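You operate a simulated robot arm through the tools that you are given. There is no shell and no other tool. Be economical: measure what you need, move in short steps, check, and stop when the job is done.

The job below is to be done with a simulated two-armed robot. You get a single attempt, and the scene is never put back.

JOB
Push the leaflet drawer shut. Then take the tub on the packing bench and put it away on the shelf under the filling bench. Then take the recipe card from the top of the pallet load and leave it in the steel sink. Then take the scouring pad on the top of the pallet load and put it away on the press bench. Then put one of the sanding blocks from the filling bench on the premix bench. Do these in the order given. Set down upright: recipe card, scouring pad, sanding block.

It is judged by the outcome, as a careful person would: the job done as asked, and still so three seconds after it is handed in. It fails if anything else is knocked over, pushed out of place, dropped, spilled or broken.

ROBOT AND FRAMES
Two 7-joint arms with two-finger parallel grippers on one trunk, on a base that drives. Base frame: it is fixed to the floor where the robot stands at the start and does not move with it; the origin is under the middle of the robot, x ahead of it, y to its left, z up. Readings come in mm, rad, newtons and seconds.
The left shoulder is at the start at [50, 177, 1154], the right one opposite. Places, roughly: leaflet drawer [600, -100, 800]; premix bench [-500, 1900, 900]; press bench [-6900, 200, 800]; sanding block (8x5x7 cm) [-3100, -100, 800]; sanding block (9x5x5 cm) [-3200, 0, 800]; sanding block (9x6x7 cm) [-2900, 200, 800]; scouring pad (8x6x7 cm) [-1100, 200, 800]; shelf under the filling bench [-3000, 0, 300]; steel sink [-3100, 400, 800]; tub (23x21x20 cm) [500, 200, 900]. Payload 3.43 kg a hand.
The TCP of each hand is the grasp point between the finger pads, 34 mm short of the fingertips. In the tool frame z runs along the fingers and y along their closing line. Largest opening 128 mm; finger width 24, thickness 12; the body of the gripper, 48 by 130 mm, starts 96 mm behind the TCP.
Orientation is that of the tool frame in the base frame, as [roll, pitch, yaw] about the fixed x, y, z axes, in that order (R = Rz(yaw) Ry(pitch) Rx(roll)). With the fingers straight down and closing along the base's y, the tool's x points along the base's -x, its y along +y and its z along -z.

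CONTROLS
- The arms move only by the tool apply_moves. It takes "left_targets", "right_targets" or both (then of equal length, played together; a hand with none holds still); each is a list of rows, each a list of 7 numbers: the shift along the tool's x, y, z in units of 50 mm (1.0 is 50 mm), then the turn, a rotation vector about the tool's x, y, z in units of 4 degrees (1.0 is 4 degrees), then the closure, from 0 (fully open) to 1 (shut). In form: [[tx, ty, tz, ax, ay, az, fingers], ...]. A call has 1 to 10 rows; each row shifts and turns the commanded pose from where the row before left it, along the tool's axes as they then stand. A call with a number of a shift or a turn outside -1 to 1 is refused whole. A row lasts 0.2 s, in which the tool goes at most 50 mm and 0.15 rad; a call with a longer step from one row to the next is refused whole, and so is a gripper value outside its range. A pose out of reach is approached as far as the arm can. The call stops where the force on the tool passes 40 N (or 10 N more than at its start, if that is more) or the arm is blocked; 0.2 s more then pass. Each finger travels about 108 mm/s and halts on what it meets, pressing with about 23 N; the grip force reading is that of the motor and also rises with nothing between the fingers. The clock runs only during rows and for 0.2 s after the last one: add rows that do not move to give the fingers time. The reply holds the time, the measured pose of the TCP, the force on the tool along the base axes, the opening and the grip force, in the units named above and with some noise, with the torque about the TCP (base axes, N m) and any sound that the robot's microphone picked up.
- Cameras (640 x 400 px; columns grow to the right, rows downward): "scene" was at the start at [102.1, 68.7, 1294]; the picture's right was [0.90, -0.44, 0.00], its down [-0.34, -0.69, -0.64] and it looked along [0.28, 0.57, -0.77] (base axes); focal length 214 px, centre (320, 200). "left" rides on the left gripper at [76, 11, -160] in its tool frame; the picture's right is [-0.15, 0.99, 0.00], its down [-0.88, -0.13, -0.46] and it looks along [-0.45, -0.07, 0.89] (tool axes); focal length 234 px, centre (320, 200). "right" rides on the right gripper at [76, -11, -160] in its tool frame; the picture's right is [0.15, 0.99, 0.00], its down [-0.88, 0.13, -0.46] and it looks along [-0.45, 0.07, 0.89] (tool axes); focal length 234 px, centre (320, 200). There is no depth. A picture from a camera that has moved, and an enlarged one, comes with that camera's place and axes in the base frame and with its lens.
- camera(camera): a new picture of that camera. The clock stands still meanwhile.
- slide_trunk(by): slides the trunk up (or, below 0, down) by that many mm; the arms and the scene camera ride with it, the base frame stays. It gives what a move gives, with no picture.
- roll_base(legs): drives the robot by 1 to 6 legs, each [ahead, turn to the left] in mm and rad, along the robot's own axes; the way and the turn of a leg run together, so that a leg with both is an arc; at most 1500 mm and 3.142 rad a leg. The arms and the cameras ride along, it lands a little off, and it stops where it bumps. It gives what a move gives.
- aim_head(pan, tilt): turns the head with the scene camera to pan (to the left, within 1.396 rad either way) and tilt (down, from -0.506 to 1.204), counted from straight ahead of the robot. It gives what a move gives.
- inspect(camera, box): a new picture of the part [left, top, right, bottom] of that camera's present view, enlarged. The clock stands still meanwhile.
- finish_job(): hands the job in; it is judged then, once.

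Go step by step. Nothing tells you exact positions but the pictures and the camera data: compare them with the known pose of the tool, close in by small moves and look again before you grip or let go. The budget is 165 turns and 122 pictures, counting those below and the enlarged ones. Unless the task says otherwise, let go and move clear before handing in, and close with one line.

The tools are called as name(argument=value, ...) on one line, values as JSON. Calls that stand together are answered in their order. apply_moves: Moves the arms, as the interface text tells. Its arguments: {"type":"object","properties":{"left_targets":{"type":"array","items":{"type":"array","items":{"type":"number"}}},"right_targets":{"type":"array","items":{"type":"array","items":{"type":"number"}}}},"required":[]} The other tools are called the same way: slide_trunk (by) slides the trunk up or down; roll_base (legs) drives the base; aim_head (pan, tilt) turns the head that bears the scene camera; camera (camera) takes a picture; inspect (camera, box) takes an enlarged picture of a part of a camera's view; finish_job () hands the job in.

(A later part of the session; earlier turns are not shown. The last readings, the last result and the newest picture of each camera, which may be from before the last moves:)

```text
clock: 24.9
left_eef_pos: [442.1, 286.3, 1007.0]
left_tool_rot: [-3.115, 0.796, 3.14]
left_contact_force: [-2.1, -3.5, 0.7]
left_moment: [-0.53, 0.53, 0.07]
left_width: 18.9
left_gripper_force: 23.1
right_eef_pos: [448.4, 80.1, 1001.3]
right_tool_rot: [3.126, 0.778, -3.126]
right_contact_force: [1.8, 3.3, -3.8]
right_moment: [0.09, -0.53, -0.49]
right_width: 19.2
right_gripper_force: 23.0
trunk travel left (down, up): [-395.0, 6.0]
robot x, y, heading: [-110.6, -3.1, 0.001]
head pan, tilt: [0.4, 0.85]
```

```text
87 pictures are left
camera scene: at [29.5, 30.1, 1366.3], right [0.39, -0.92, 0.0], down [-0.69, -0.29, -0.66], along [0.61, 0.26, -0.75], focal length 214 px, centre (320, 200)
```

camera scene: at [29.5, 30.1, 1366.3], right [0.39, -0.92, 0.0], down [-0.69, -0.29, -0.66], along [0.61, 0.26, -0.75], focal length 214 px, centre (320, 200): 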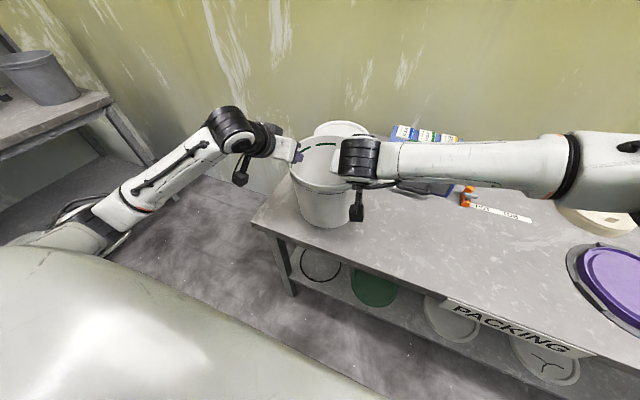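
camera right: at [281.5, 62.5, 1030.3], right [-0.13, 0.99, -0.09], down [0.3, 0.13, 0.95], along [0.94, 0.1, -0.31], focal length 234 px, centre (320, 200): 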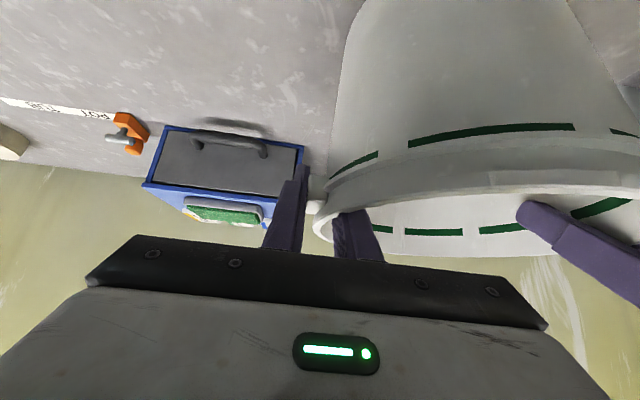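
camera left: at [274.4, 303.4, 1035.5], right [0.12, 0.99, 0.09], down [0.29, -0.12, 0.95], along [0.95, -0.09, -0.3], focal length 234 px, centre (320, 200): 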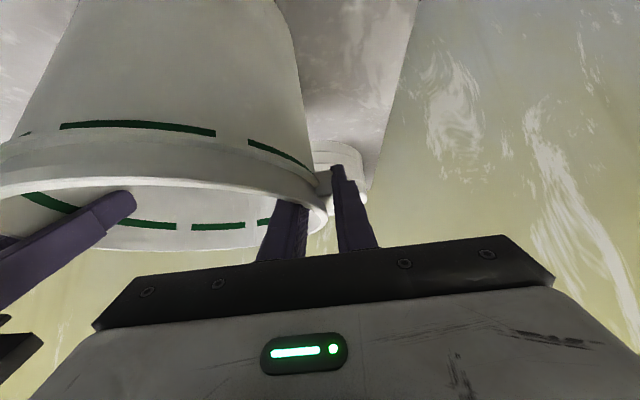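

The tub is lifted and both grips hold. I'll raise it further and look left and right before driving.

apply_moves(left_targets=[[-0.2, 0, -0.2, 0, 0, 0, 1], [-0.2, 0, -0.2, 0, 0, 0, 1], [-0.2, 0, -0.2, 0, 0, 0, 1], [-0.2, 0, -0.2, 0, 0, 0, 1]], right_targets=[[-0.2, 0, -0.2, 0, 0, 0, 1], [-0.2, 0, -0.2, 0, 0, 0, 1], [-0.2, 0, -0.2, 0, 0, 0, 1], [-0.2, 0, -0.2, 0, 0, 0, 1]])

aim_head(pan=1.396, tilt=0.45)

camera(camera="scene")

aim_head(pan=-1.396, tilt=0.45)

camera(camera="scene")

```text
clock: 25.9
left_eef_pos: [440.5, 287.5, 1062.7]
left_tool_rot: [-3.112, 0.794, 3.14]
left_contact_force: [-0.6, -10.5, -1.3]
left_moment: [-0.2, 0.08, 0.43]
left_width: 18.9
left_gripper_force: 23.1
right_eef_pos: [447.8, 79.5, 1058.4]
right_tool_rot: [3.12, 0.779, -3.127]
right_contact_force: [1.3, 12.3, -0.9]
right_moment: [0.1, -0.02, -0.69]
right_width: 19.1
right_gripper_force: 23.1
trunk travel left (down, up): [-395.0, 6.0]
robot x, y, heading: [-116.1, -0.0, 0.002]
head pan, tilt: [0.4, 0.85]
```

```text
clock: 27.1
left_eef_pos: [441.6, 286.5, 1062.9]
left_tool_rot: [-3.115, 0.794, 3.139]
left_contact_force: [0.5, -17.1, -1.0]
left_moment: [-0.25, 0.29, 0.36]
left_width: 18.9
left_gripper_force: 23.1
right_eef_pos: [447.7, 80.2, 1056.3]
right_tool_rot: [3.121, 0.779, -3.124]
right_contact_force: [-0.3, 18.4, -1.1]
right_moment: [0.16, -0.29, -0.46]
right_width: 18.9
right_gripper_force: 22.2
trunk travel left (down, up): [-395.0, 6.0]
robot x, y, heading: [-110.6, -1.5, 0.0]
head pan, tilt: [1.396, 0.45]
```

```text
86 pictures are left
camera scene: at [-26.2, 90.3, 1400.7], right [0.98, -0.18, 0.0], down [-0.08, -0.43, -0.9], along [0.16, 0.89, -0.44], focal length 214 px, centre (320, 200)
```

scene: 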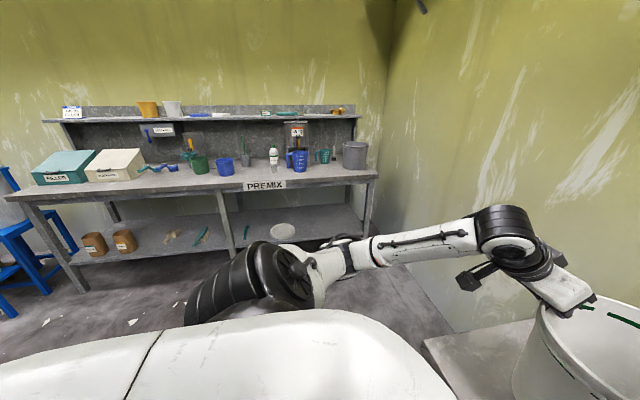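

```text
clock: 29.6
left_eef_pos: [441.0, 286.9, 1063.0]
left_tool_rot: [-3.113, 0.795, -3.141]
left_contact_force: [-1.4, -19.2, -0.4]
left_moment: [-0.55, 0.17, 0.13]
left_width: 18.8
left_gripper_force: 22.9
right_eef_pos: [447.9, 79.6, 1057.3]
right_tool_rot: [3.118, 0.778, -3.126]
right_contact_force: [1.1, 18.7, -2.8]
right_moment: [0.19, -0.16, -0.42]
right_width: 18.9
right_gripper_force: 23.2
trunk travel left (down, up): [-395.0, 6.0]
robot x, y, heading: [-109.0, -4.3, -0.0]
head pan, tilt: [-1.396, 0.45]
```

```text
85 pictures are left
camera scene: at [-26.4, -90.7, 1400.8], right [-0.98, -0.17, 0.0], down [-0.08, 0.43, -0.9], along [0.16, -0.89, -0.44], focal length 214 px, centre (320, 200)
```

scene: 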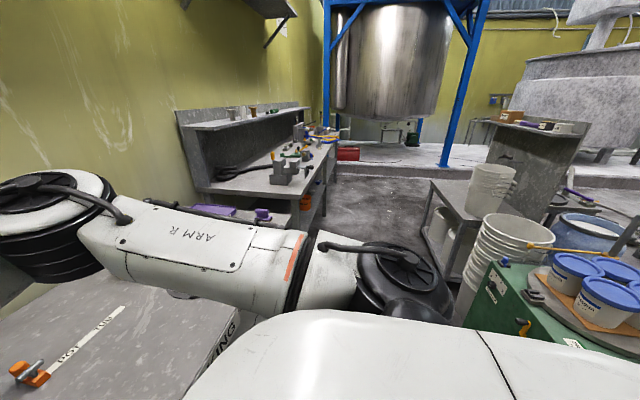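

The tub is clear of the bench, but the arms are pulling against each other a little. I'll ease that, then turn left 90° and look toward the rest of the room.

apply_moves(left_targets=[[0, -0.05, 0, 0, 0, 0, 1], [0, 0, 0, 0, 0, 0, 1]], right_targets=[[0, 0.05, 0, 0, 0, 0, 1], [0, 0, 0, 0, 0, 0, 1]])

roll_base(legs=[[0, 0.8], [0, 0.77]])

aim_head(pan=1.2, tilt=0.45)

camera(camera="scene")

```text
clock: 30.2
left_eef_pos: [442.4, 287.5, 1063.5]
left_tool_rot: [-3.118, 0.793, -3.141]
left_contact_force: [-1.1, -6.5, -0.6]
left_moment: [-0.72, 0.03, -0.1]
left_width: 18.8
left_gripper_force: 23.1
right_eef_pos: [450.1, 78.6, 1058.3]
right_tool_rot: [3.126, 0.777, -3.127]
right_contact_force: [0.9, 6.7, -1.1]
right_moment: [0.63, 0.03, -0.01]
right_width: 19.1
right_gripper_force: 23.3
trunk travel left (down, up): [-395.0, 6.0]
robot x, y, heading: [-108.9, 3.0, 0.001]
head pan, tilt: [-1.396, 0.45]
```

```text
clock: 34.7
left_eef_pos: [-406.5, 547.7, 1064.0]
left_tool_rot: [-3.116, 0.797, -1.557]
left_contact_force: [-16.5, -0.9, -1.0]
left_moment: [-0.1, -0.02, 0.38]
left_width: 18.8
left_gripper_force: 23.8
right_eef_pos: [-199.3, 560.1, 1058.2]
right_tool_rot: [3.128, 0.779, -1.543]
right_contact_force: [17.3, -0.2, -1.1]
right_moment: [0.09, 0.29, -0.26]
right_width: 18.7
right_gripper_force: 22.6
trunk travel left (down, up): [-395.0, 6.0]
robot x, y, heading: [-112.8, 0.8, 1.587]
head pan, tilt: [-1.396, 0.45]
```

```text
clock: 37.0
left_eef_pos: [-405.7, 549.3, 1063.9]
left_tool_rot: [-3.116, 0.796, -1.556]
left_contact_force: [-2.0, 0.0, -2.7]
left_moment: [-0.15, -0.32, 0.21]
left_width: 18.7
left_gripper_force: 22.7
right_eef_pos: [-199.1, 558.5, 1058.3]
right_tool_rot: [3.126, 0.78, -1.54]
right_contact_force: [2.2, -1.3, -0.2]
right_moment: [0.11, 0.52, -0.07]
right_width: 18.9
right_gripper_force: 23.0
trunk travel left (down, up): [-395.0, 6.0]
robot x, y, heading: [-112.2, -1.2, 1.587]
head pan, tilt: [1.201, 0.45]
```

```text
84 pictures are left
camera scene: at [-199.7, 102.1, 1400.8], right [0.35, 0.94, 0.0], down [0.41, -0.15, -0.9], along [-0.84, 0.31, -0.44], focal length 214 px, centre (320, 200)
```

scene: 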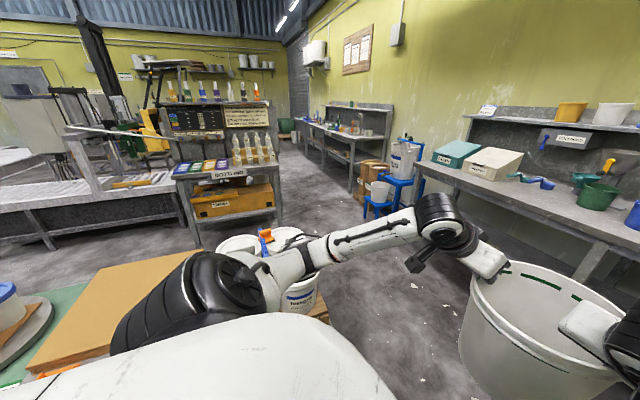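

I see a bench with an orange box underneath toward -x, and the pallet load in between. I'll zoom in to read the labels.

inspect(camera="scene", box=[0, 60, 320, 260])

inspect(camera="scene", box=[150, 80, 310, 180])

inspect(camera="scene", box=[290, 80, 450, 180])

```text
2.00 times, centred on (160, 160) of scene
camera zoom: at [-199.7, 102.1, 1400.8], right [0.35, 0.94, 0.0], down [0.41, -0.15, -0.9], along [-0.84, 0.31, -0.44], focal length 429 px, centre (640, 280)
```

zoom: 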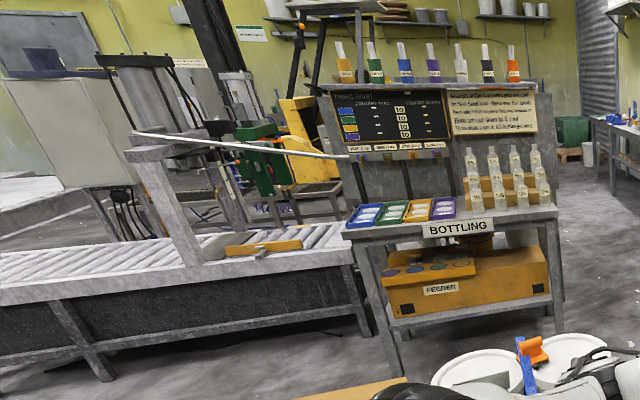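

```text
4.00 times, centred on (230, 130) of scene
camera zoom: at [-199.7, 102.1, 1400.8], right [0.35, 0.94, 0.0], down [0.41, -0.15, -0.9], along [-0.84, 0.31, -0.44], focal length 858 px, centre (680, 480)
```

zoom: 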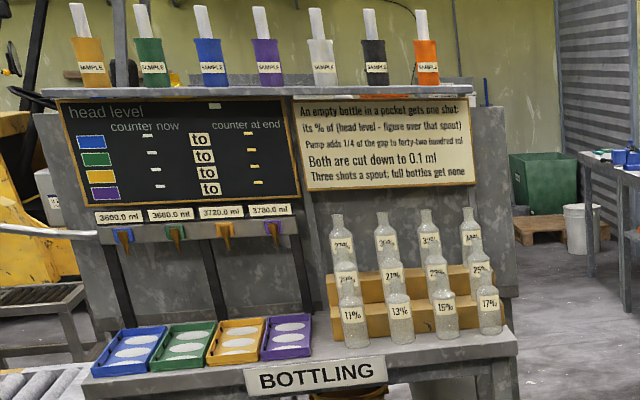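

```text
4.00 times, centred on (370, 130) of scene
camera zoom: at [-199.7, 102.1, 1400.8], right [0.35, 0.94, 0.0], down [0.41, -0.15, -0.9], along [-0.84, 0.31, -0.44], focal length 858 px, centre (120, 480)
```

zoom: 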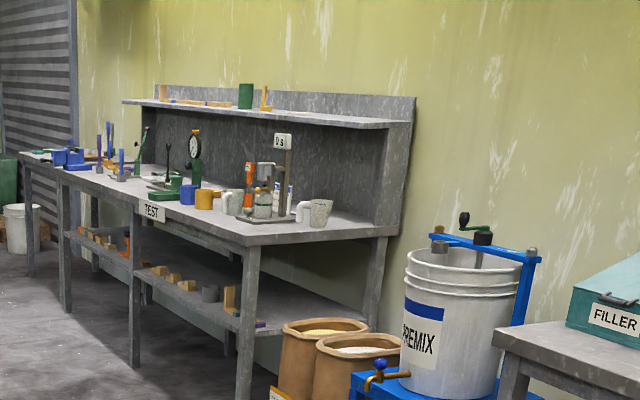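

That bench is "BOTTLING"; the filling bench must be behind it, facing the far side, so I'll use the lane at y≈850. I'll drive there in parts and look again.

roll_base(legs=[[500, 0], [0, 0.78], [500, 0], [0, 0.76]])

aim_head(pan=0.45, tilt=0.5)

camera(camera="scene")

```text
clock: 46.6
left_eef_pos: [-1032.1, 563.4, 1062.9]
left_tool_rot: [-3.117, 0.795, -0.007]
left_contact_force: [-0.7, -2.7, -2.5]
left_moment: [0.16, -0.14, 0.36]
left_width: 19.0
left_gripper_force: 23.1
right_eef_pos: [-1037.6, 770.7, 1058.6]
right_tool_rot: [3.129, 0.781, 0.006]
right_contact_force: [0.3, 3.6, 0.3]
right_moment: [-0.47, 0.09, -0.15]
right_width: 18.6
right_gripper_force: 22.7
trunk travel left (down, up): [-395.0, 6.0]
robot x, y, heading: [-478.0, 843.6, 3.133]
head pan, tilt: [1.201, 0.45]
```

```text
clock: 47.7
left_eef_pos: [-1032.4, 564.9, 1063.0]
left_tool_rot: [-3.117, 0.796, -0.009]
left_contact_force: [-0.5, -0.1, -1.7]
left_moment: [0.3, -0.13, 0.21]
left_width: 19.0
left_gripper_force: 22.9
right_eef_pos: [-1037.7, 771.8, 1057.8]
right_tool_rot: [3.126, 0.781, 0.007]
right_contact_force: [-0.2, 1.2, 0.3]
right_moment: [-0.51, 0.11, -0.09]
right_width: 18.6
right_gripper_force: 23.2
trunk travel left (down, up): [-395.0, 6.0]
robot x, y, heading: [-477.6, 842.8, 3.131]
head pan, tilt: [0.45, 0.499]
```

```text
80 pictures are left
camera scene: at [-630.8, 806.9, 1396.3], right [-0.43, 0.9, 0.0], down [0.43, 0.2, -0.88], along [-0.79, -0.37, -0.48], focal length 214 px, centre (320, 200)
```

scene: 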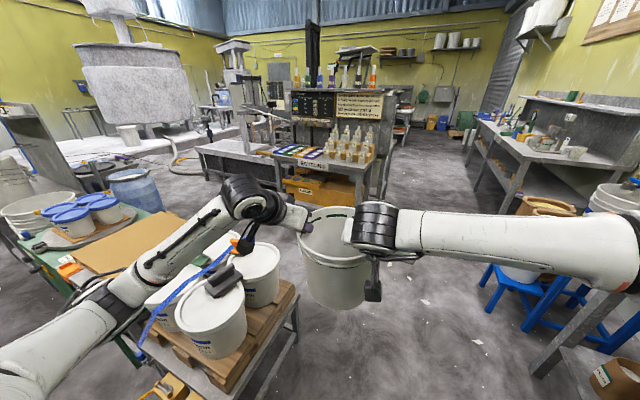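

The lane ahead is clear. I'll drive on along -x past the bottling bench.

roll_base(legs=[[1300, 0.02]])

aim_head(pan=0.5, tilt=0.4)

camera(camera="scene")

```text
clock: 54.1
left_eef_pos: [-2301.9, 533.3, 1063.3]
left_tool_rot: [-3.117, 0.793, 0.027]
left_contact_force: [0.7, -2.3, -1.2]
left_moment: [0.39, -0.06, 0.06]
left_width: 19.1
left_gripper_force: 23.2
right_eef_pos: [-2313.9, 739.4, 1057.6]
right_tool_rot: [3.127, 0.779, 0.042]
right_contact_force: [-0.4, 1.3, -0.7]
right_moment: [-0.54, 0.02, -0.1]
right_width: 18.9
right_gripper_force: 23.4
trunk travel left (down, up): [-395.0, 6.0]
robot x, y, heading: [-1754.3, 835.8, -3.117]
head pan, tilt: [0.45, 0.499]
```

```text
clock: 54.8
left_eef_pos: [-2301.7, 532.6, 1063.3]
left_tool_rot: [-3.117, 0.795, 0.029]
left_contact_force: [0.3, -0.6, -1.0]
left_moment: [0.49, 0.01, 0.03]
left_width: 18.9
left_gripper_force: 22.8
right_eef_pos: [-2314.0, 739.5, 1057.3]
right_tool_rot: [3.128, 0.778, 0.041]
right_contact_force: [-0.3, 0.5, -1.3]
right_moment: [-0.57, 0.01, -0.13]
right_width: 18.7
right_gripper_force: 22.6
trunk travel left (down, up): [-395.0, 6.0]
robot x, y, heading: [-1754.1, 830.9, -3.12]
head pan, tilt: [0.499, 0.4]
```

```text
79 pictures are left
camera scene: at [-1908.0, 786.3, 1405.4], right [-0.5, 0.86, 0.0], down [0.34, 0.2, -0.92], along [-0.8, -0.46, -0.39], focal length 214 px, centre (320, 200)
```

scene: 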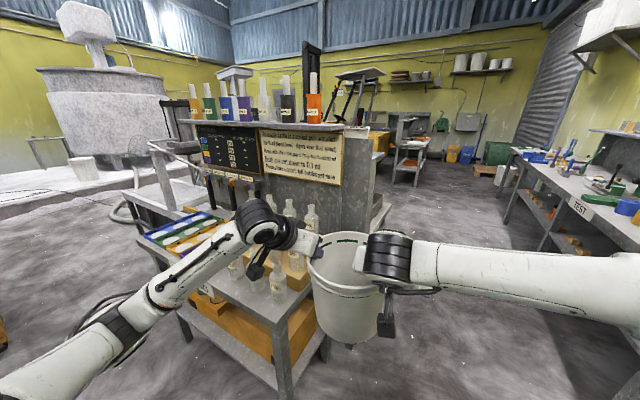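

My left elbow sticks out toward the bottling bench. I'll centre the tub in front of the robot first to make the arms narrower.

apply_moves(left_targets=[[0, -0.38, 0, 0, 0, 0, 1], [0, -0.38, 0, 0, 0, 0, 1], [0, -0.38, 0, 0, 0, 0, 1], [0, -0.38, 0, 0, 0, 0, 1], [0, -0.38, 0, 0, 0, 0, 1], [0, -0.38, 0, 0, 0, 0, 1], [0, -0.38, 0, 0, 0, 0, 1], [0, -0.38, 0, 0, 0, 0, 1], [0, -0.38, 0, 0, 0, 0, 1], [0, -0.38, 0, 0, 0, 0, 1]], right_targets=[[0, -0.38, 0, 0, 0, 0, 1], [0, -0.38, 0, 0, 0, 0, 1], [0, -0.38, 0, 0, 0, 0, 1], [0, -0.38, 0, 0, 0, 0, 1], [0, -0.38, 0, 0, 0, 0, 1], [0, -0.38, 0, 0, 0, 0, 1], [0, -0.38, 0, 0, 0, 0, 1], [0, -0.38, 0, 0, 0, 0, 1], [0, -0.38, 0, 0, 0, 0, 1], [0, -0.38, 0, 0, 0, 0, 1]])

aim_head(pan=0, tilt=0.7)

camera(camera="scene")

```text
clock: 57.0
left_eef_pos: [-2303.2, 724.4, 1065.8]
left_tool_rot: [-3.118, 0.798, 0.028]
left_contact_force: [-5.4, 0.6, -6.3]
left_moment: [-0.19, -0.32, 0.99]
left_width: 18.9
left_gripper_force: 22.6
right_eef_pos: [-2325.1, 930.6, 1055.9]
right_tool_rot: [3.124, 0.777, 0.043]
right_contact_force: [5.4, -0.5, 3.7]
right_moment: [-0.78, 0.25, 0.23]
right_width: 19.4
right_gripper_force: 23.1
trunk travel left (down, up): [-395.0, 6.0]
robot x, y, heading: [-1755.9, 833.2, -3.116]
head pan, tilt: [0.499, 0.4]
```

```text
clock: 57.9
left_eef_pos: [-2303.8, 721.9, 1064.8]
left_tool_rot: [-3.118, 0.797, 0.03]
left_contact_force: [-6.4, 0.2, -5.3]
left_moment: [-0.13, -0.34, 0.93]
left_width: 19.3
left_gripper_force: 22.8
right_eef_pos: [-2325.1, 930.4, 1054.7]
right_tool_rot: [3.127, 0.779, 0.04]
right_contact_force: [6.1, -0.1, 2.6]
right_moment: [-0.75, 0.32, 0.28]
right_width: 19.4
right_gripper_force: 23.0
trunk travel left (down, up): [-395.0, 6.0]
robot x, y, heading: [-1756.4, 834.4, -3.117]
head pan, tilt: [0.0, 0.7]
```

```text
78 pictures are left
camera scene: at [-1912.8, 830.5, 1378.6], right [-0.03, 1.0, 0.0], down [0.64, 0.02, -0.77], along [-0.76, -0.02, -0.64], focal length 214 px, centre (320, 200)
```

scene: 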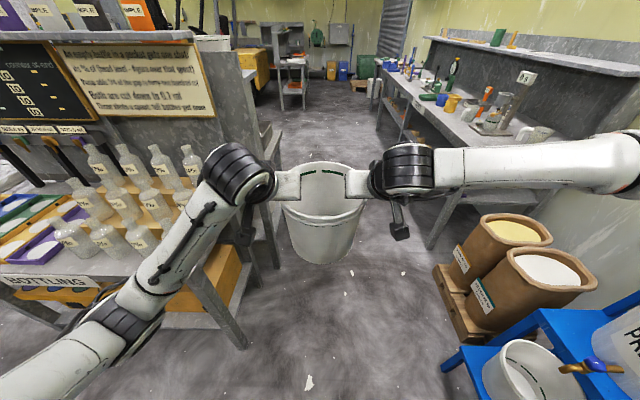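

The lane is narrow for these elbows. Extending the arms forward should straighten them and bring the elbows in.

apply_moves(left_targets=[[-0.2, 0, 0.2, 0, 0, 0, 1], [-0.2, 0, 0.2, 0, 0, 0, 1], [-0.2, 0, 0.2, 0, 0, 0, 1], [-0.2, 0, 0.2, 0, 0, 0, 1], [-0.2, 0, 0.2, 0, 0, 0, 1], [-0.2, 0, 0.2, 0, 0, 0, 1], [-0.2, 0, 0.2, 0, 0, 0, 1], [-0.2, 0, 0.2, 0, 0, 0, 1], [-0.2, 0, 0.2, 0, 0, 0, 1]], right_targets=[[-0.2, 0, 0.2, 0, 0, 0, 1], [-0.2, 0, 0.2, 0, 0, 0, 1], [-0.2, 0, 0.2, 0, 0, 0, 1], [-0.2, 0, 0.2, 0, 0, 0, 1], [-0.2, 0, 0.2, 0, 0, 0, 1], [-0.2, 0, 0.2, 0, 0, 0, 1], [-0.2, 0, 0.2, 0, 0, 0, 1], [-0.2, 0, 0.2, 0, 0, 0, 1], [-0.2, 0, 0.2, 0, 0, 0, 1]])

camera(camera="scene")

```text
clock: 59.9
left_eef_pos: [-2431.4, 718.3, 1067.0]
left_tool_rot: [-3.12, 0.795, 0.03]
left_contact_force: [-2.2, -15.7, -3.1]
left_moment: [0.07, -0.68, 0.67]
left_width: 18.9
left_gripper_force: 22.8
right_eef_pos: [-2452.4, 924.2, 1055.0]
right_tool_rot: [3.131, 0.778, 0.042]
right_contact_force: [2.4, 16.2, 0.4]
right_moment: [-0.56, 0.64, 0.17]
right_width: 20.0
right_gripper_force: 22.9
trunk travel left (down, up): [-395.0, 6.0]
robot x, y, heading: [-1757.6, 833.9, -3.115]
head pan, tilt: [0.0, 0.7]
```

```text
77 pictures are left
camera scene: at [-1913.2, 830.5, 1378.5], right [-0.03, 1.0, 0.0], down [0.64, 0.02, -0.76], along [-0.76, -0.02, -0.64], focal length 214 px, centre (320, 200)
```

scene: 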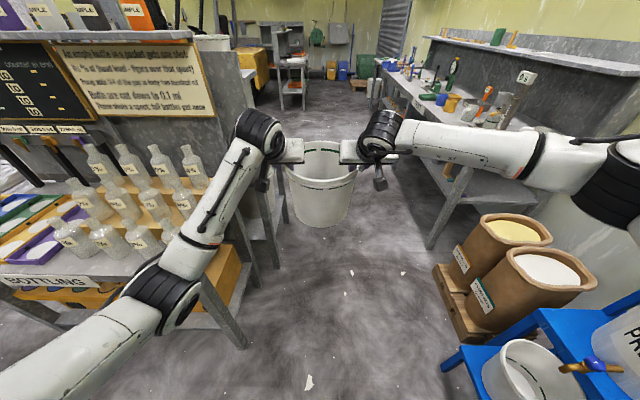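

The arms are narrower now and the floor lane runs from about y≈450 to y≈1550. I'll shift right to y≈1000 and drive on past the bench.

apply_moves(left_targets=[[0, -0.05, 0, 0, 0, 0, 1], [0, 0, 0, 0, 0, 0, 1]], right_targets=[[0, 0.05, 0, 0, 0, 0, 1], [0, 0, 0, 0, 0, 0, 1]])

roll_base(legs=[[0, -0.5], [370, 0], [0, 0.47], [900, 0]])

aim_head(pan=0.9, tilt=0.5)

camera(camera="scene")

```text
clock: 60.5
left_eef_pos: [-2431.1, 718.0, 1067.5]
left_tool_rot: [-3.128, 0.796, 0.031]
left_contact_force: [-1.9, -24.2, -1.5]
left_moment: [-0.13, -0.4, 0.68]
left_width: 18.7
left_gripper_force: 22.9
right_eef_pos: [-2452.5, 925.1, 1054.1]
right_tool_rot: [3.133, 0.779, 0.039]
right_contact_force: [1.9, 25.5, 0.2]
right_moment: [-0.5, 0.43, 0.25]
right_width: 20.1
right_gripper_force: 22.9
trunk travel left (down, up): [-395.0, 6.0]
robot x, y, heading: [-1754.5, 835.5, -3.118]
head pan, tilt: [0.0, 0.7]
```

```text
clock: 70.1
left_eef_pos: [-3679.7, 937.4, 1068.7]
left_tool_rot: [-3.129, 0.799, -0.011]
left_contact_force: [-3.1, -25.0, -3.0]
left_moment: [-0.23, -0.03, 0.82]
left_width: 18.5
left_gripper_force: 23.1
right_eef_pos: [-3690.7, 1143.3, 1055.8]
right_tool_rot: [3.134, 0.776, -0.006]
right_contact_force: [3.7, 24.6, 0.8]
right_moment: [-0.47, 0.01, 0.28]
right_width: 20.1
right_gripper_force: 23.0
trunk travel left (down, up): [-395.0, 6.0]
robot x, y, heading: [-3001.9, 1028.5, 3.129]
head pan, tilt: [0.0, 0.7]
```

```text
clock: 71.3
left_eef_pos: [-3680.1, 937.1, 1066.1]
left_tool_rot: [-3.129, 0.797, -0.011]
left_contact_force: [-3.4, -2.9, -4.2]
left_moment: [0.27, 0.02, 0.39]
left_width: 18.3
left_gripper_force: 23.2
right_eef_pos: [-3690.9, 1143.5, 1056.2]
right_tool_rot: [3.133, 0.778, -0.006]
right_contact_force: [4.5, 1.4, 1.3]
right_moment: [-0.86, -0.02, 0.45]
right_width: 20.1
right_gripper_force: 22.9
trunk travel left (down, up): [-395.0, 6.0]
robot x, y, heading: [-2998.9, 1019.2, 3.126]
head pan, tilt: [0.901, 0.499]
```

```text
76 pictures are left
camera scene: at [-3129.0, 955.3, 1396.3], right [-0.77, 0.63, 0.0], down [0.3, 0.37, -0.88], along [-0.56, -0.68, -0.48], focal length 214 px, centre (320, 200)
```

scene: 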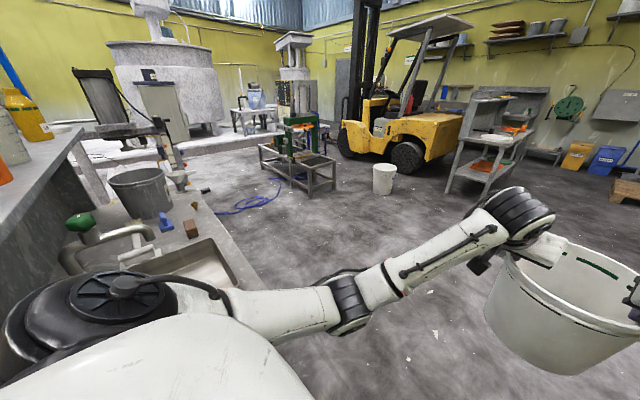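

The filling bench faces -x with the sink at its near end, and its front edge is at x≈-3270. I'll drive out to x≈-4250, then around to face it.

roll_base(legs=[[1250, 0], [0, 1.57], [1020, 0], [0, 1.58]])

aim_head(pan=0.0, tilt=0.55)

camera(camera="scene")

```text
clock: 90.0
left_eef_pos: [-3571.4, 99.3, 1066.4]
left_tool_rot: [-3.129, 0.798, 3.129]
left_contact_force: [5.1, 4.5, -5.2]
left_moment: [0.09, 0.3, 0.81]
left_width: 18.9
left_gripper_force: 22.9
right_eef_pos: [-3560.9, -106.7, 1055.9]
right_tool_rot: [3.133, 0.777, 3.134]
right_contact_force: [-5.7, -3.2, 2.5]
right_moment: [0.73, -0.3, 0.27]
right_width: 19.9
right_gripper_force: 23.3
trunk travel left (down, up): [-395.0, 6.0]
robot x, y, heading: [-4252.0, 15.0, -0.018]
head pan, tilt: [0.901, 0.499]
```

```text
clock: 91.2
left_eef_pos: [-3571.8, 98.9, 1067.0]
left_tool_rot: [-3.129, 0.797, 3.128]
left_contact_force: [4.8, 1.1, -4.9]
left_moment: [-0.1, 0.03, 0.61]
left_width: 19.0
left_gripper_force: 22.7
right_eef_pos: [-3562.0, -107.0, 1055.3]
right_tool_rot: [3.132, 0.778, 3.134]
right_contact_force: [-5.1, -1.0, 1.9]
right_moment: [0.78, -0.04, 0.35]
right_width: 19.4
right_gripper_force: 23.2
trunk travel left (down, up): [-395.0, 6.0]
robot x, y, heading: [-4253.6, 8.5, -0.02]
head pan, tilt: [0.0, 0.55]
```

```text
75 pictures are left
camera scene: at [-4093.6, 10.0, 1391.7], right [-0.02, -1.0, 0.0], down [-0.52, 0.01, -0.85], along [0.85, -0.01, -0.52], focal length 214 px, centre (320, 200)
```

scene: 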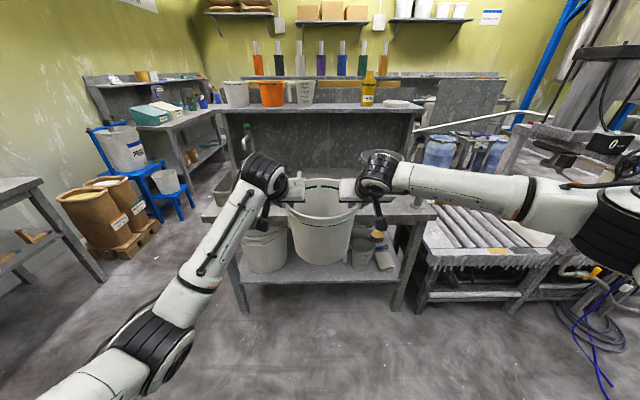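

The shelf surface is at z≈310, with a bucket on the left and small items on the right. I'll zoom in and lower the trunk to see the gap.

inspect(camera="scene", box=[200, 170, 440, 320])

slide_trunk(by=-390)

camera(camera="scene")

camera(camera="left")

camera(camera="right")

```text
2.67 times, centred on (320, 245) of scene
camera zoom: at [-4093.6, 10.0, 1391.7], right [-0.02, -1.0, 0.0], down [-0.52, 0.01, -0.85], along [0.85, -0.01, -0.52], focal length 572 px, centre (320, 80)
```

zoom: 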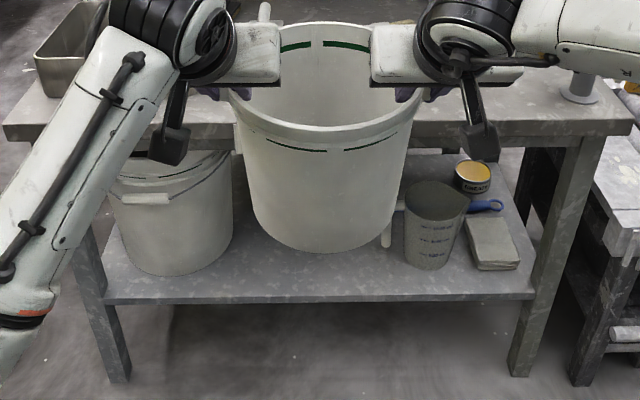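

```text
clock: 95.0
left_eef_pos: [-3573.4, 100.6, 677.4]
left_tool_rot: [-3.129, 0.798, 3.13]
left_contact_force: [3.0, 1.9, -4.5]
left_moment: [-0.21, 0.11, 0.5]
left_width: 18.8
left_gripper_force: 23.3
right_eef_pos: [-3562.1, -107.3, 665.8]
right_tool_rot: [3.132, 0.776, 3.134]
right_contact_force: [-4.2, -1.5, 2.1]
right_moment: [0.74, -0.1, 0.34]
right_width: 19.8
right_gripper_force: 22.9
trunk travel left (down, up): [-5.0, 396.0]
robot x, y, heading: [-4256.5, 14.1, -0.018]
head pan, tilt: [0.0, 0.55]
```

```text
73 pictures are left
camera scene: at [-4093.7, 9.9, 1001.7], right [-0.02, -1.0, 0.0], down [-0.52, 0.01, -0.85], along [0.85, -0.01, -0.52], focal length 214 px, centre (320, 200)
```

scene: 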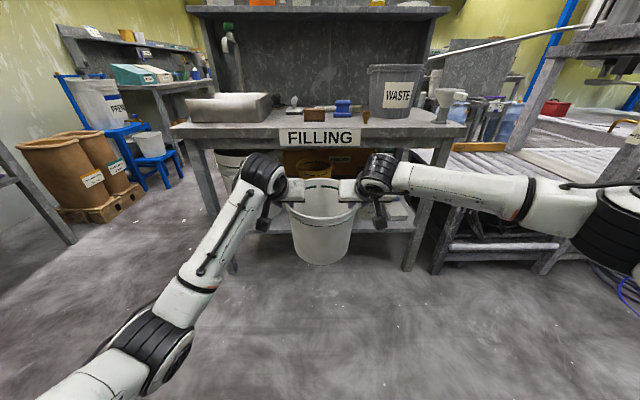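

```text
72 pictures are left
camera left: at [-3740.0, 116.4, 734.1], right [0.12, 0.99, 0.1], down [0.29, -0.13, 0.95], along [0.95, -0.09, -0.3], focal length 234 px, centre (320, 200)
```

left: 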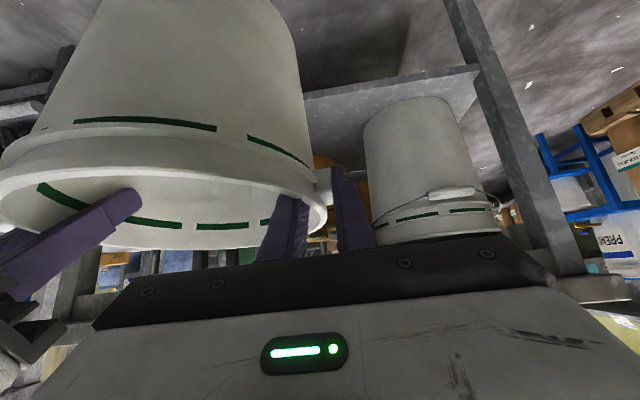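

```text
71 pictures are left
camera right: at [-3728.5, -119.1, 723.4], right [-0.1, 0.99, -0.1], down [0.31, 0.12, 0.94], along [0.95, 0.07, -0.32], focal length 234 px, centre (320, 200)
```

right: 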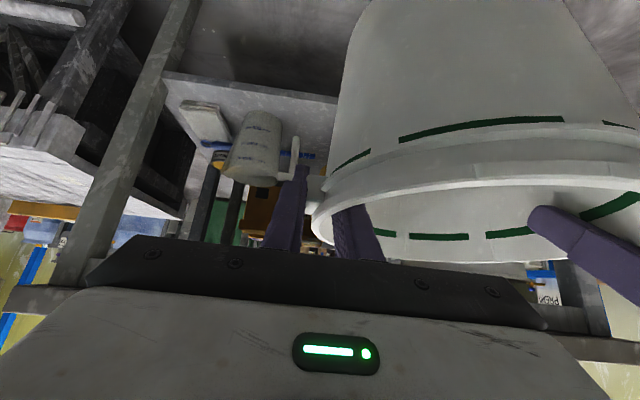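

The free gap on the shelf runs from about y≈-160 to y≈215, so I'll aim the tub centre at y≈30, x≈-3130. I'll lower and shift the tub with both arms before driving in.

apply_moves(left_targets=[[0.24, 0.082, 0.24, 0, 0, 0, 1], [0.24, 0.082, 0.24, 0, 0, 0, 1], [0.24, 0.082, 0.24, 0, 0, 0, 1], [0.24, 0.082, 0.24, 0, 0, 0, 1], [0.24, 0.082, 0.24, 0, 0, 0, 1], [0.24, 0.082, 0.24, 0, 0, 0, 1], [0.24, 0.082, 0.24, 0, 0, 0, 1], [0.24, 0.082, 0.24, 0, 0, 0, 1], [0.24, 0.082, 0.24, 0, 0, 0, 1], [0.24, 0.082, 0.24, 0, 0, 0, 1]], right_targets=[[0.24, 0.082, 0.24, 0, 0, 0, 1], [0.24, 0.082, 0.24, 0, 0, 0, 1], [0.24, 0.082, 0.24, 0, 0, 0, 1], [0.24, 0.082, 0.24, 0, 0, 0, 1], [0.24, 0.082, 0.24, 0, 0, 0, 1], [0.24, 0.082, 0.24, 0, 0, 0, 1], [0.24, 0.082, 0.24, 0, 0, 0, 1], [0.24, 0.082, 0.24, 0, 0, 0, 1], [0.24, 0.082, 0.24, 0, 0, 0, 1], [0.24, 0.082, 0.24, 0, 0, 0, 1]])

camera(camera="scene")

```text
clock: 97.2
left_eef_pos: [-3570.5, 140.3, 506.7]
left_tool_rot: [-3.129, 0.798, 3.128]
left_contact_force: [0.3, 8.0, -2.5]
left_moment: [-0.25, 0.17, 0.07]
left_width: 18.5
left_gripper_force: 23.1
right_eef_pos: [-3562.2, -66.4, 495.6]
right_tool_rot: [3.135, 0.776, 3.135]
right_contact_force: [1.2, -7.6, 0.6]
right_moment: [0.6, -0.12, -0.18]
right_width: 19.5
right_gripper_force: 22.9
trunk travel left (down, up): [-5.0, 396.0]
robot x, y, heading: [-4251.3, 13.4, -0.019]
head pan, tilt: [0.0, 0.55]
```

```text
70 pictures are left
camera scene: at [-4093.8, 9.9, 1001.7], right [-0.02, -1.0, 0.0], down [-0.52, 0.01, -0.85], along [0.85, -0.01, -0.52], focal length 214 px, centre (320, 200)
```

scene: 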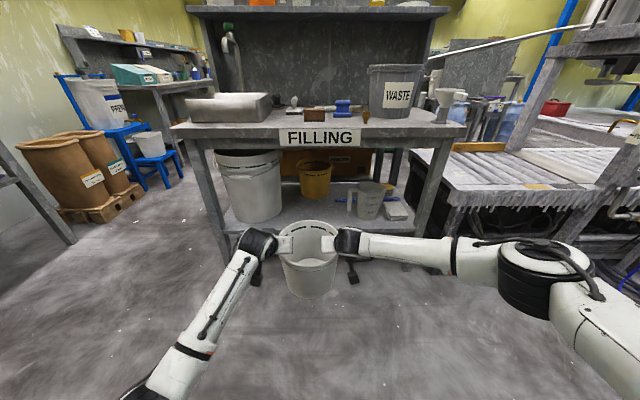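

Now the shelf is visible and there is a yellow bucket in the middle too. I'll zoom in to measure the free floor space.

inspect(camera="scene", box=[200, 120, 440, 270])

```text
2.67 times, centred on (320, 195) of scene
camera zoom: at [-4093.8, 9.9, 1001.7], right [-0.02, -1.0, 0.0], down [-0.52, 0.01, -0.85], along [0.85, -0.01, -0.52], focal length 572 px, centre (320, 213)
```

zoom: 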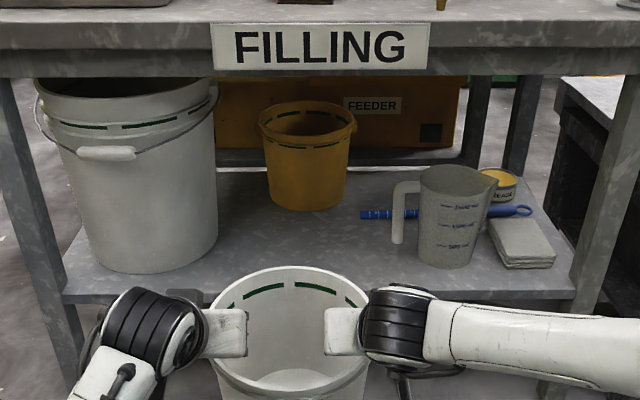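

The free spot is at about (-3130, 25), between the tall left bucket, the jug and the yellow bucket behind. I'll raise by 12 mm for margin and drive up to the shelf edge.

slide_trunk(by=12)

roll_base(legs=[[170, 0.01]])

inspect(camera="scene", box=[180, 110, 460, 285])

camera(camera="left")

```text
clock: 97.8
left_eef_pos: [-3569.4, 140.7, 519.6]
left_tool_rot: [-3.129, 0.798, 3.13]
left_contact_force: [-0.5, 8.8, -2.8]
left_moment: [-0.26, 0.17, 0.05]
left_width: 18.4
left_gripper_force: 23.5
right_eef_pos: [-3561.6, -66.6, 506.8]
right_tool_rot: [3.135, 0.777, 3.136]
right_contact_force: [0.5, -9.9, -0.5]
right_moment: [0.58, -0.1, -0.16]
right_width: 19.4
right_gripper_force: 23.1
trunk travel left (down, up): [-17.0, 384.0]
robot x, y, heading: [-4260.1, 16.4, -0.015]
head pan, tilt: [0.0, 0.55]
```

```text
clock: 99.2
left_eef_pos: [-3403.6, 143.4, 519.1]
left_tool_rot: [-3.13, 0.798, 3.137]
left_contact_force: [-0.6, 11.8, -1.7]
left_moment: [-0.18, -0.03, 0.1]
left_width: 18.3
left_gripper_force: 22.6
right_eef_pos: [-3393.2, -61.7, 508.1]
right_tool_rot: [3.135, 0.777, -3.139]
right_contact_force: [0.6, -12.1, 0.2]
right_moment: [0.52, 0.07, -0.18]
right_width: 19.8
right_gripper_force: 23.3
trunk travel left (down, up): [-17.0, 384.0]
robot x, y, heading: [-4083.5, 7.9, -0.009]
head pan, tilt: [0.0, 0.55]
```

```text
2.29 times, centred on (320, 198) of scene
camera zoom: at [-3926.5, 9.2, 1013.7], right [-0.01, -1.0, 0.0], down [-0.52, 0.0, -0.85], along [0.85, -0.01, -0.52], focal length 490 px, centre (320, 206)
```

zoom: 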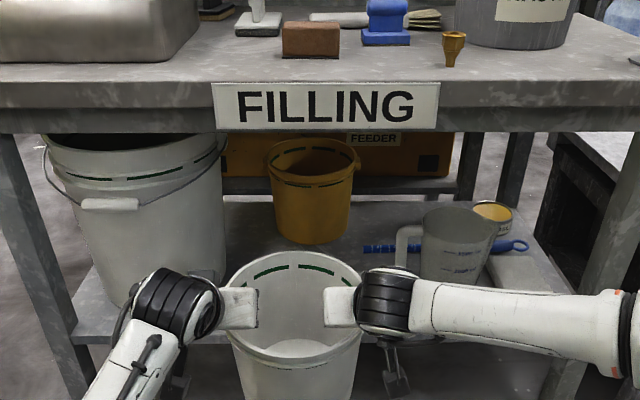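

```text
67 pictures are left
camera left: at [-3570.9, 159.1, 576.1], right [0.11, 0.99, 0.1], down [0.29, -0.13, 0.95], along [0.95, -0.08, -0.3], focal length 234 px, centre (320, 200)
```

left: 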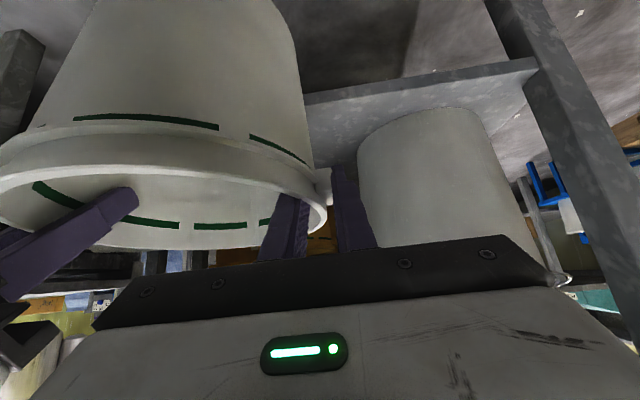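

Clearances look adequate. I'll shift the tub 12 mm right and drive half of the remaining way in.

apply_moves(left_targets=[[0, -0.12, 0, 0, 0, 0, 1], [0, -0.12, 0, 0, 0, 0, 1]], right_targets=[[0, -0.12, 0, 0, 0, 0, 1], [0, -0.12, 0, 0, 0, 0, 1]])

roll_base(legs=[[140, 0]])

inspect(camera="scene", box=[180, 110, 460, 285])

camera(camera="left")

camera(camera="right")

```text
clock: 99.8
left_eef_pos: [-3404.3, 132.0, 518.6]
left_tool_rot: [-3.129, 0.797, 3.138]
left_contact_force: [0.6, 1.2, -2.3]
left_moment: [-0.45, -0.36, 0.09]
left_width: 18.6
left_gripper_force: 22.5
right_eef_pos: [-3394.1, -74.4, 507.3]
right_tool_rot: [3.134, 0.776, 3.138]
right_contact_force: [0.0, -0.9, 0.3]
right_moment: [0.81, 0.4, 0.02]
right_width: 19.9
right_gripper_force: 22.9
trunk travel left (down, up): [-17.0, 384.0]
robot x, y, heading: [-4084.9, 11.6, -0.01]
head pan, tilt: [0.0, 0.55]
```

```text
clock: 101.2
left_eef_pos: [-3260.3, 131.4, 518.6]
left_tool_rot: [-3.13, 0.797, 3.139]
left_contact_force: [0.5, 1.3, -1.8]
left_moment: [-0.39, 0.19, 0.02]
left_width: 18.3
left_gripper_force: 23.1
right_eef_pos: [-3250.0, -76.0, 506.7]
right_tool_rot: [3.134, 0.777, -3.14]
right_contact_force: [-0.3, -1.7, 0.8]
right_moment: [0.77, -0.15, -0.02]
right_width: 19.1
right_gripper_force: 23.2
trunk travel left (down, up): [-17.0, 384.0]
robot x, y, heading: [-3937.5, 8.3, -0.01]
head pan, tilt: [0.0, 0.55]
```

```text
2.29 times, centred on (320, 198) of scene
camera zoom: at [-3782.7, 8.2, 1013.7], right [-0.01, -1.0, 0.0], down [-0.52, 0.0, -0.85], along [0.85, -0.01, -0.52], focal length 490 px, centre (320, 206)
```

zoom: 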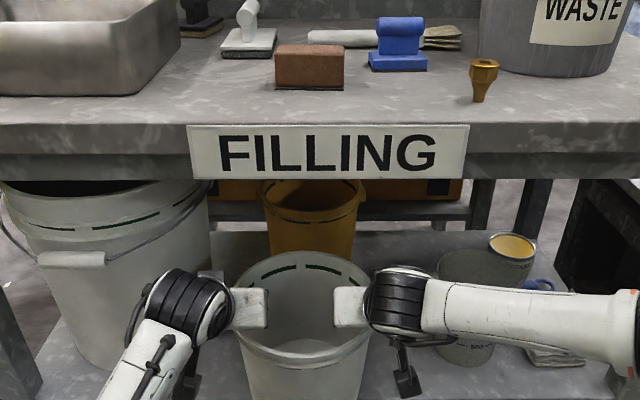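

```text
65 pictures are left
camera left: at [-3427.9, 146.2, 576.3], right [0.11, 0.99, 0.1], down [0.29, -0.13, 0.95], along [0.95, -0.08, -0.3], focal length 234 px, centre (320, 200)
```

left: 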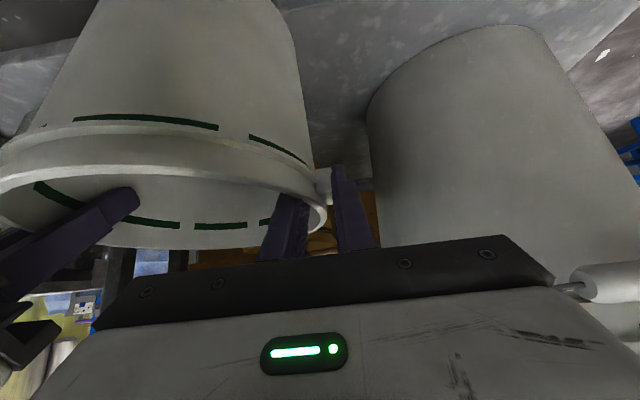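

```text
64 pictures are left
camera right: at [-3417.0, -88.5, 565.3], right [-0.11, 0.99, -0.1], down [0.31, 0.13, 0.94], along [0.95, 0.07, -0.32], focal length 234 px, centre (320, 200)
```

right: 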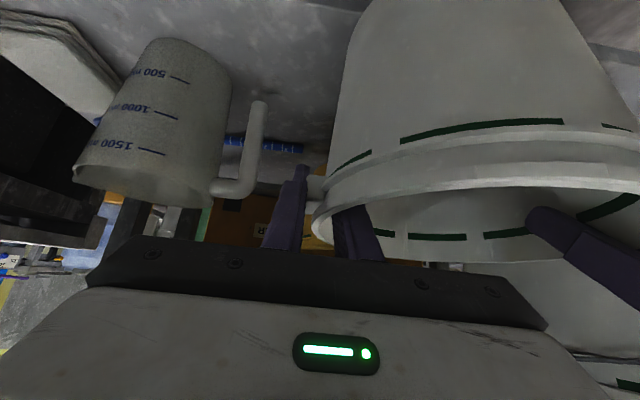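

The wrists will come close to the bench edge. I'll lower 12 mm and creep in 85 mm more, then check clearance.

slide_trunk(by=-12)

roll_base(legs=[[85, 0]])

inspect(camera="scene", box=[180, 130, 460, 305])

```text
clock: 101.8
left_eef_pos: [-3260.8, 133.1, 506.6]
left_tool_rot: [-3.13, 0.797, 3.141]
left_contact_force: [1.5, 1.1, -1.9]
left_moment: [-0.49, -0.04, 0.12]
left_width: 18.3
left_gripper_force: 22.9
right_eef_pos: [-3250.5, -76.0, 494.9]
right_tool_rot: [3.133, 0.776, 3.142]
right_contact_force: [-0.3, -1.9, -0.6]
right_moment: [0.79, 0.07, 0.08]
right_width: 19.4
right_gripper_force: 22.9
trunk travel left (down, up): [-5.0, 396.0]
robot x, y, heading: [-3941.2, 8.1, -0.007]
head pan, tilt: [0.0, 0.55]
```

```text
clock: 102.9
left_eef_pos: [-3176.1, 130.4, 507.6]
left_tool_rot: [-3.13, 0.797, 3.138]
left_contact_force: [-1.0, 1.4, -1.9]
left_moment: [-0.42, 0.13, 0.02]
left_width: 18.3
left_gripper_force: 23.2
right_eef_pos: [-3165.1, -75.9, 495.5]
right_tool_rot: [3.135, 0.779, -3.141]
right_contact_force: [-0.1, -0.8, 0.7]
right_moment: [0.78, -0.07, 0.07]
right_width: 19.6
right_gripper_force: 23.3
trunk travel left (down, up): [-5.0, 396.0]
robot x, y, heading: [-3857.4, 8.3, -0.007]
head pan, tilt: [0.0, 0.55]
```

```text
2.29 times, centred on (320, 218) of scene
camera zoom: at [-3697.9, 7.6, 1001.7], right [-0.01, -1.0, 0.0], down [-0.52, 0.0, -0.85], along [0.85, -0.01, -0.52], focal length 490 px, centre (320, 160)
```

zoom: 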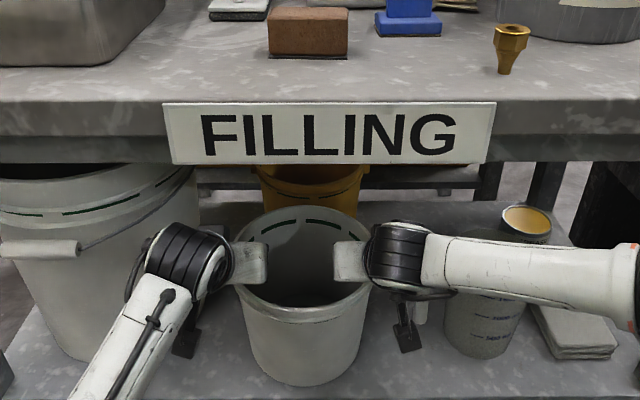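

There is still clearance to the bench edge. I'll move 25 mm further, then lower gently onto the shelf.

roll_base(legs=[[25, 0]])

apply_moves(left_targets=[[0.06, 0, 0.06, 0, 0, 0, 1], [0.06, 0, 0.06, 0, 0, 0, 1], [0.06, 0, 0.06, 0, 0, 0, 1], [0.04, 0, 0.04, 0, 0, 0, 1], [0.04, 0, 0.04, 0, 0, 0, 1], [0.04, 0, 0.04, 0, 0, 0, 1]], right_targets=[[0.06, 0, 0.06, 0, 0, 0, 1], [0.06, 0, 0.06, 0, 0, 0, 1], [0.06, 0, 0.06, 0, 0, 0, 1], [0.04, 0, 0.04, 0, 0, 0, 1], [0.04, 0, 0.04, 0, 0, 0, 1], [0.04, 0, 0.04, 0, 0, 0, 1]])

inspect(camera="scene", box=[180, 130, 460, 305])

```text
clock: 103.7
left_eef_pos: [-3150.6, 131.0, 506.9]
left_tool_rot: [-3.13, 0.797, 3.138]
left_contact_force: [0.6, 1.1, -2.4]
left_moment: [-0.48, -0.01, 0.12]
left_width: 18.5
left_gripper_force: 23.2
right_eef_pos: [-3140.7, -75.8, 495.5]
right_tool_rot: [3.133, 0.78, -3.141]
right_contact_force: [-0.9, -0.8, 0.3]
right_moment: [0.76, 0.02, 0.12]
right_width: 19.9
right_gripper_force: 23.5
trunk travel left (down, up): [-5.0, 396.0]
robot x, y, heading: [-3833.5, 5.7, -0.003]
head pan, tilt: [0.0, 0.55]
```

```text
clock: 105.0
left_eef_pos: [-3144.7, 131.2, 503.7]
left_tool_rot: [-3.124, 0.831, -3.137]
left_contact_force: [5.1, -1.3, 11.0]
left_moment: [0.54, 0.59, 1.41]
left_width: 19.3
left_gripper_force: 22.8
right_eef_pos: [-3133.9, -76.5, 490.4]
right_tool_rot: [3.123, 0.804, 3.133]
right_contact_force: [1.3, 0.3, 15.4]
right_moment: [-0.26, 0.59, -0.88]
right_width: 20.1
right_gripper_force: 23.2
trunk travel left (down, up): [-5.0, 396.0]
robot x, y, heading: [-3833.2, 9.6, -0.007]
head pan, tilt: [0.0, 0.55]
stopped in row 6 (right hand): the force on the tool passed its limit (the readings are from after the stop); the commanded pose is now the measured one
```

```text
2.29 times, centred on (320, 218) of scene
camera zoom: at [-3675.1, 7.3, 1001.3], right [-0.01, -1.0, 0.0], down [-0.52, 0.0, -0.85], along [0.85, -0.01, -0.52], focal length 490 px, centre (320, 160)
```

zoom: 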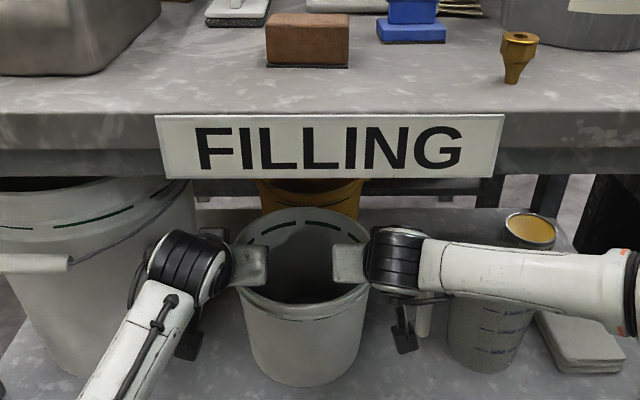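

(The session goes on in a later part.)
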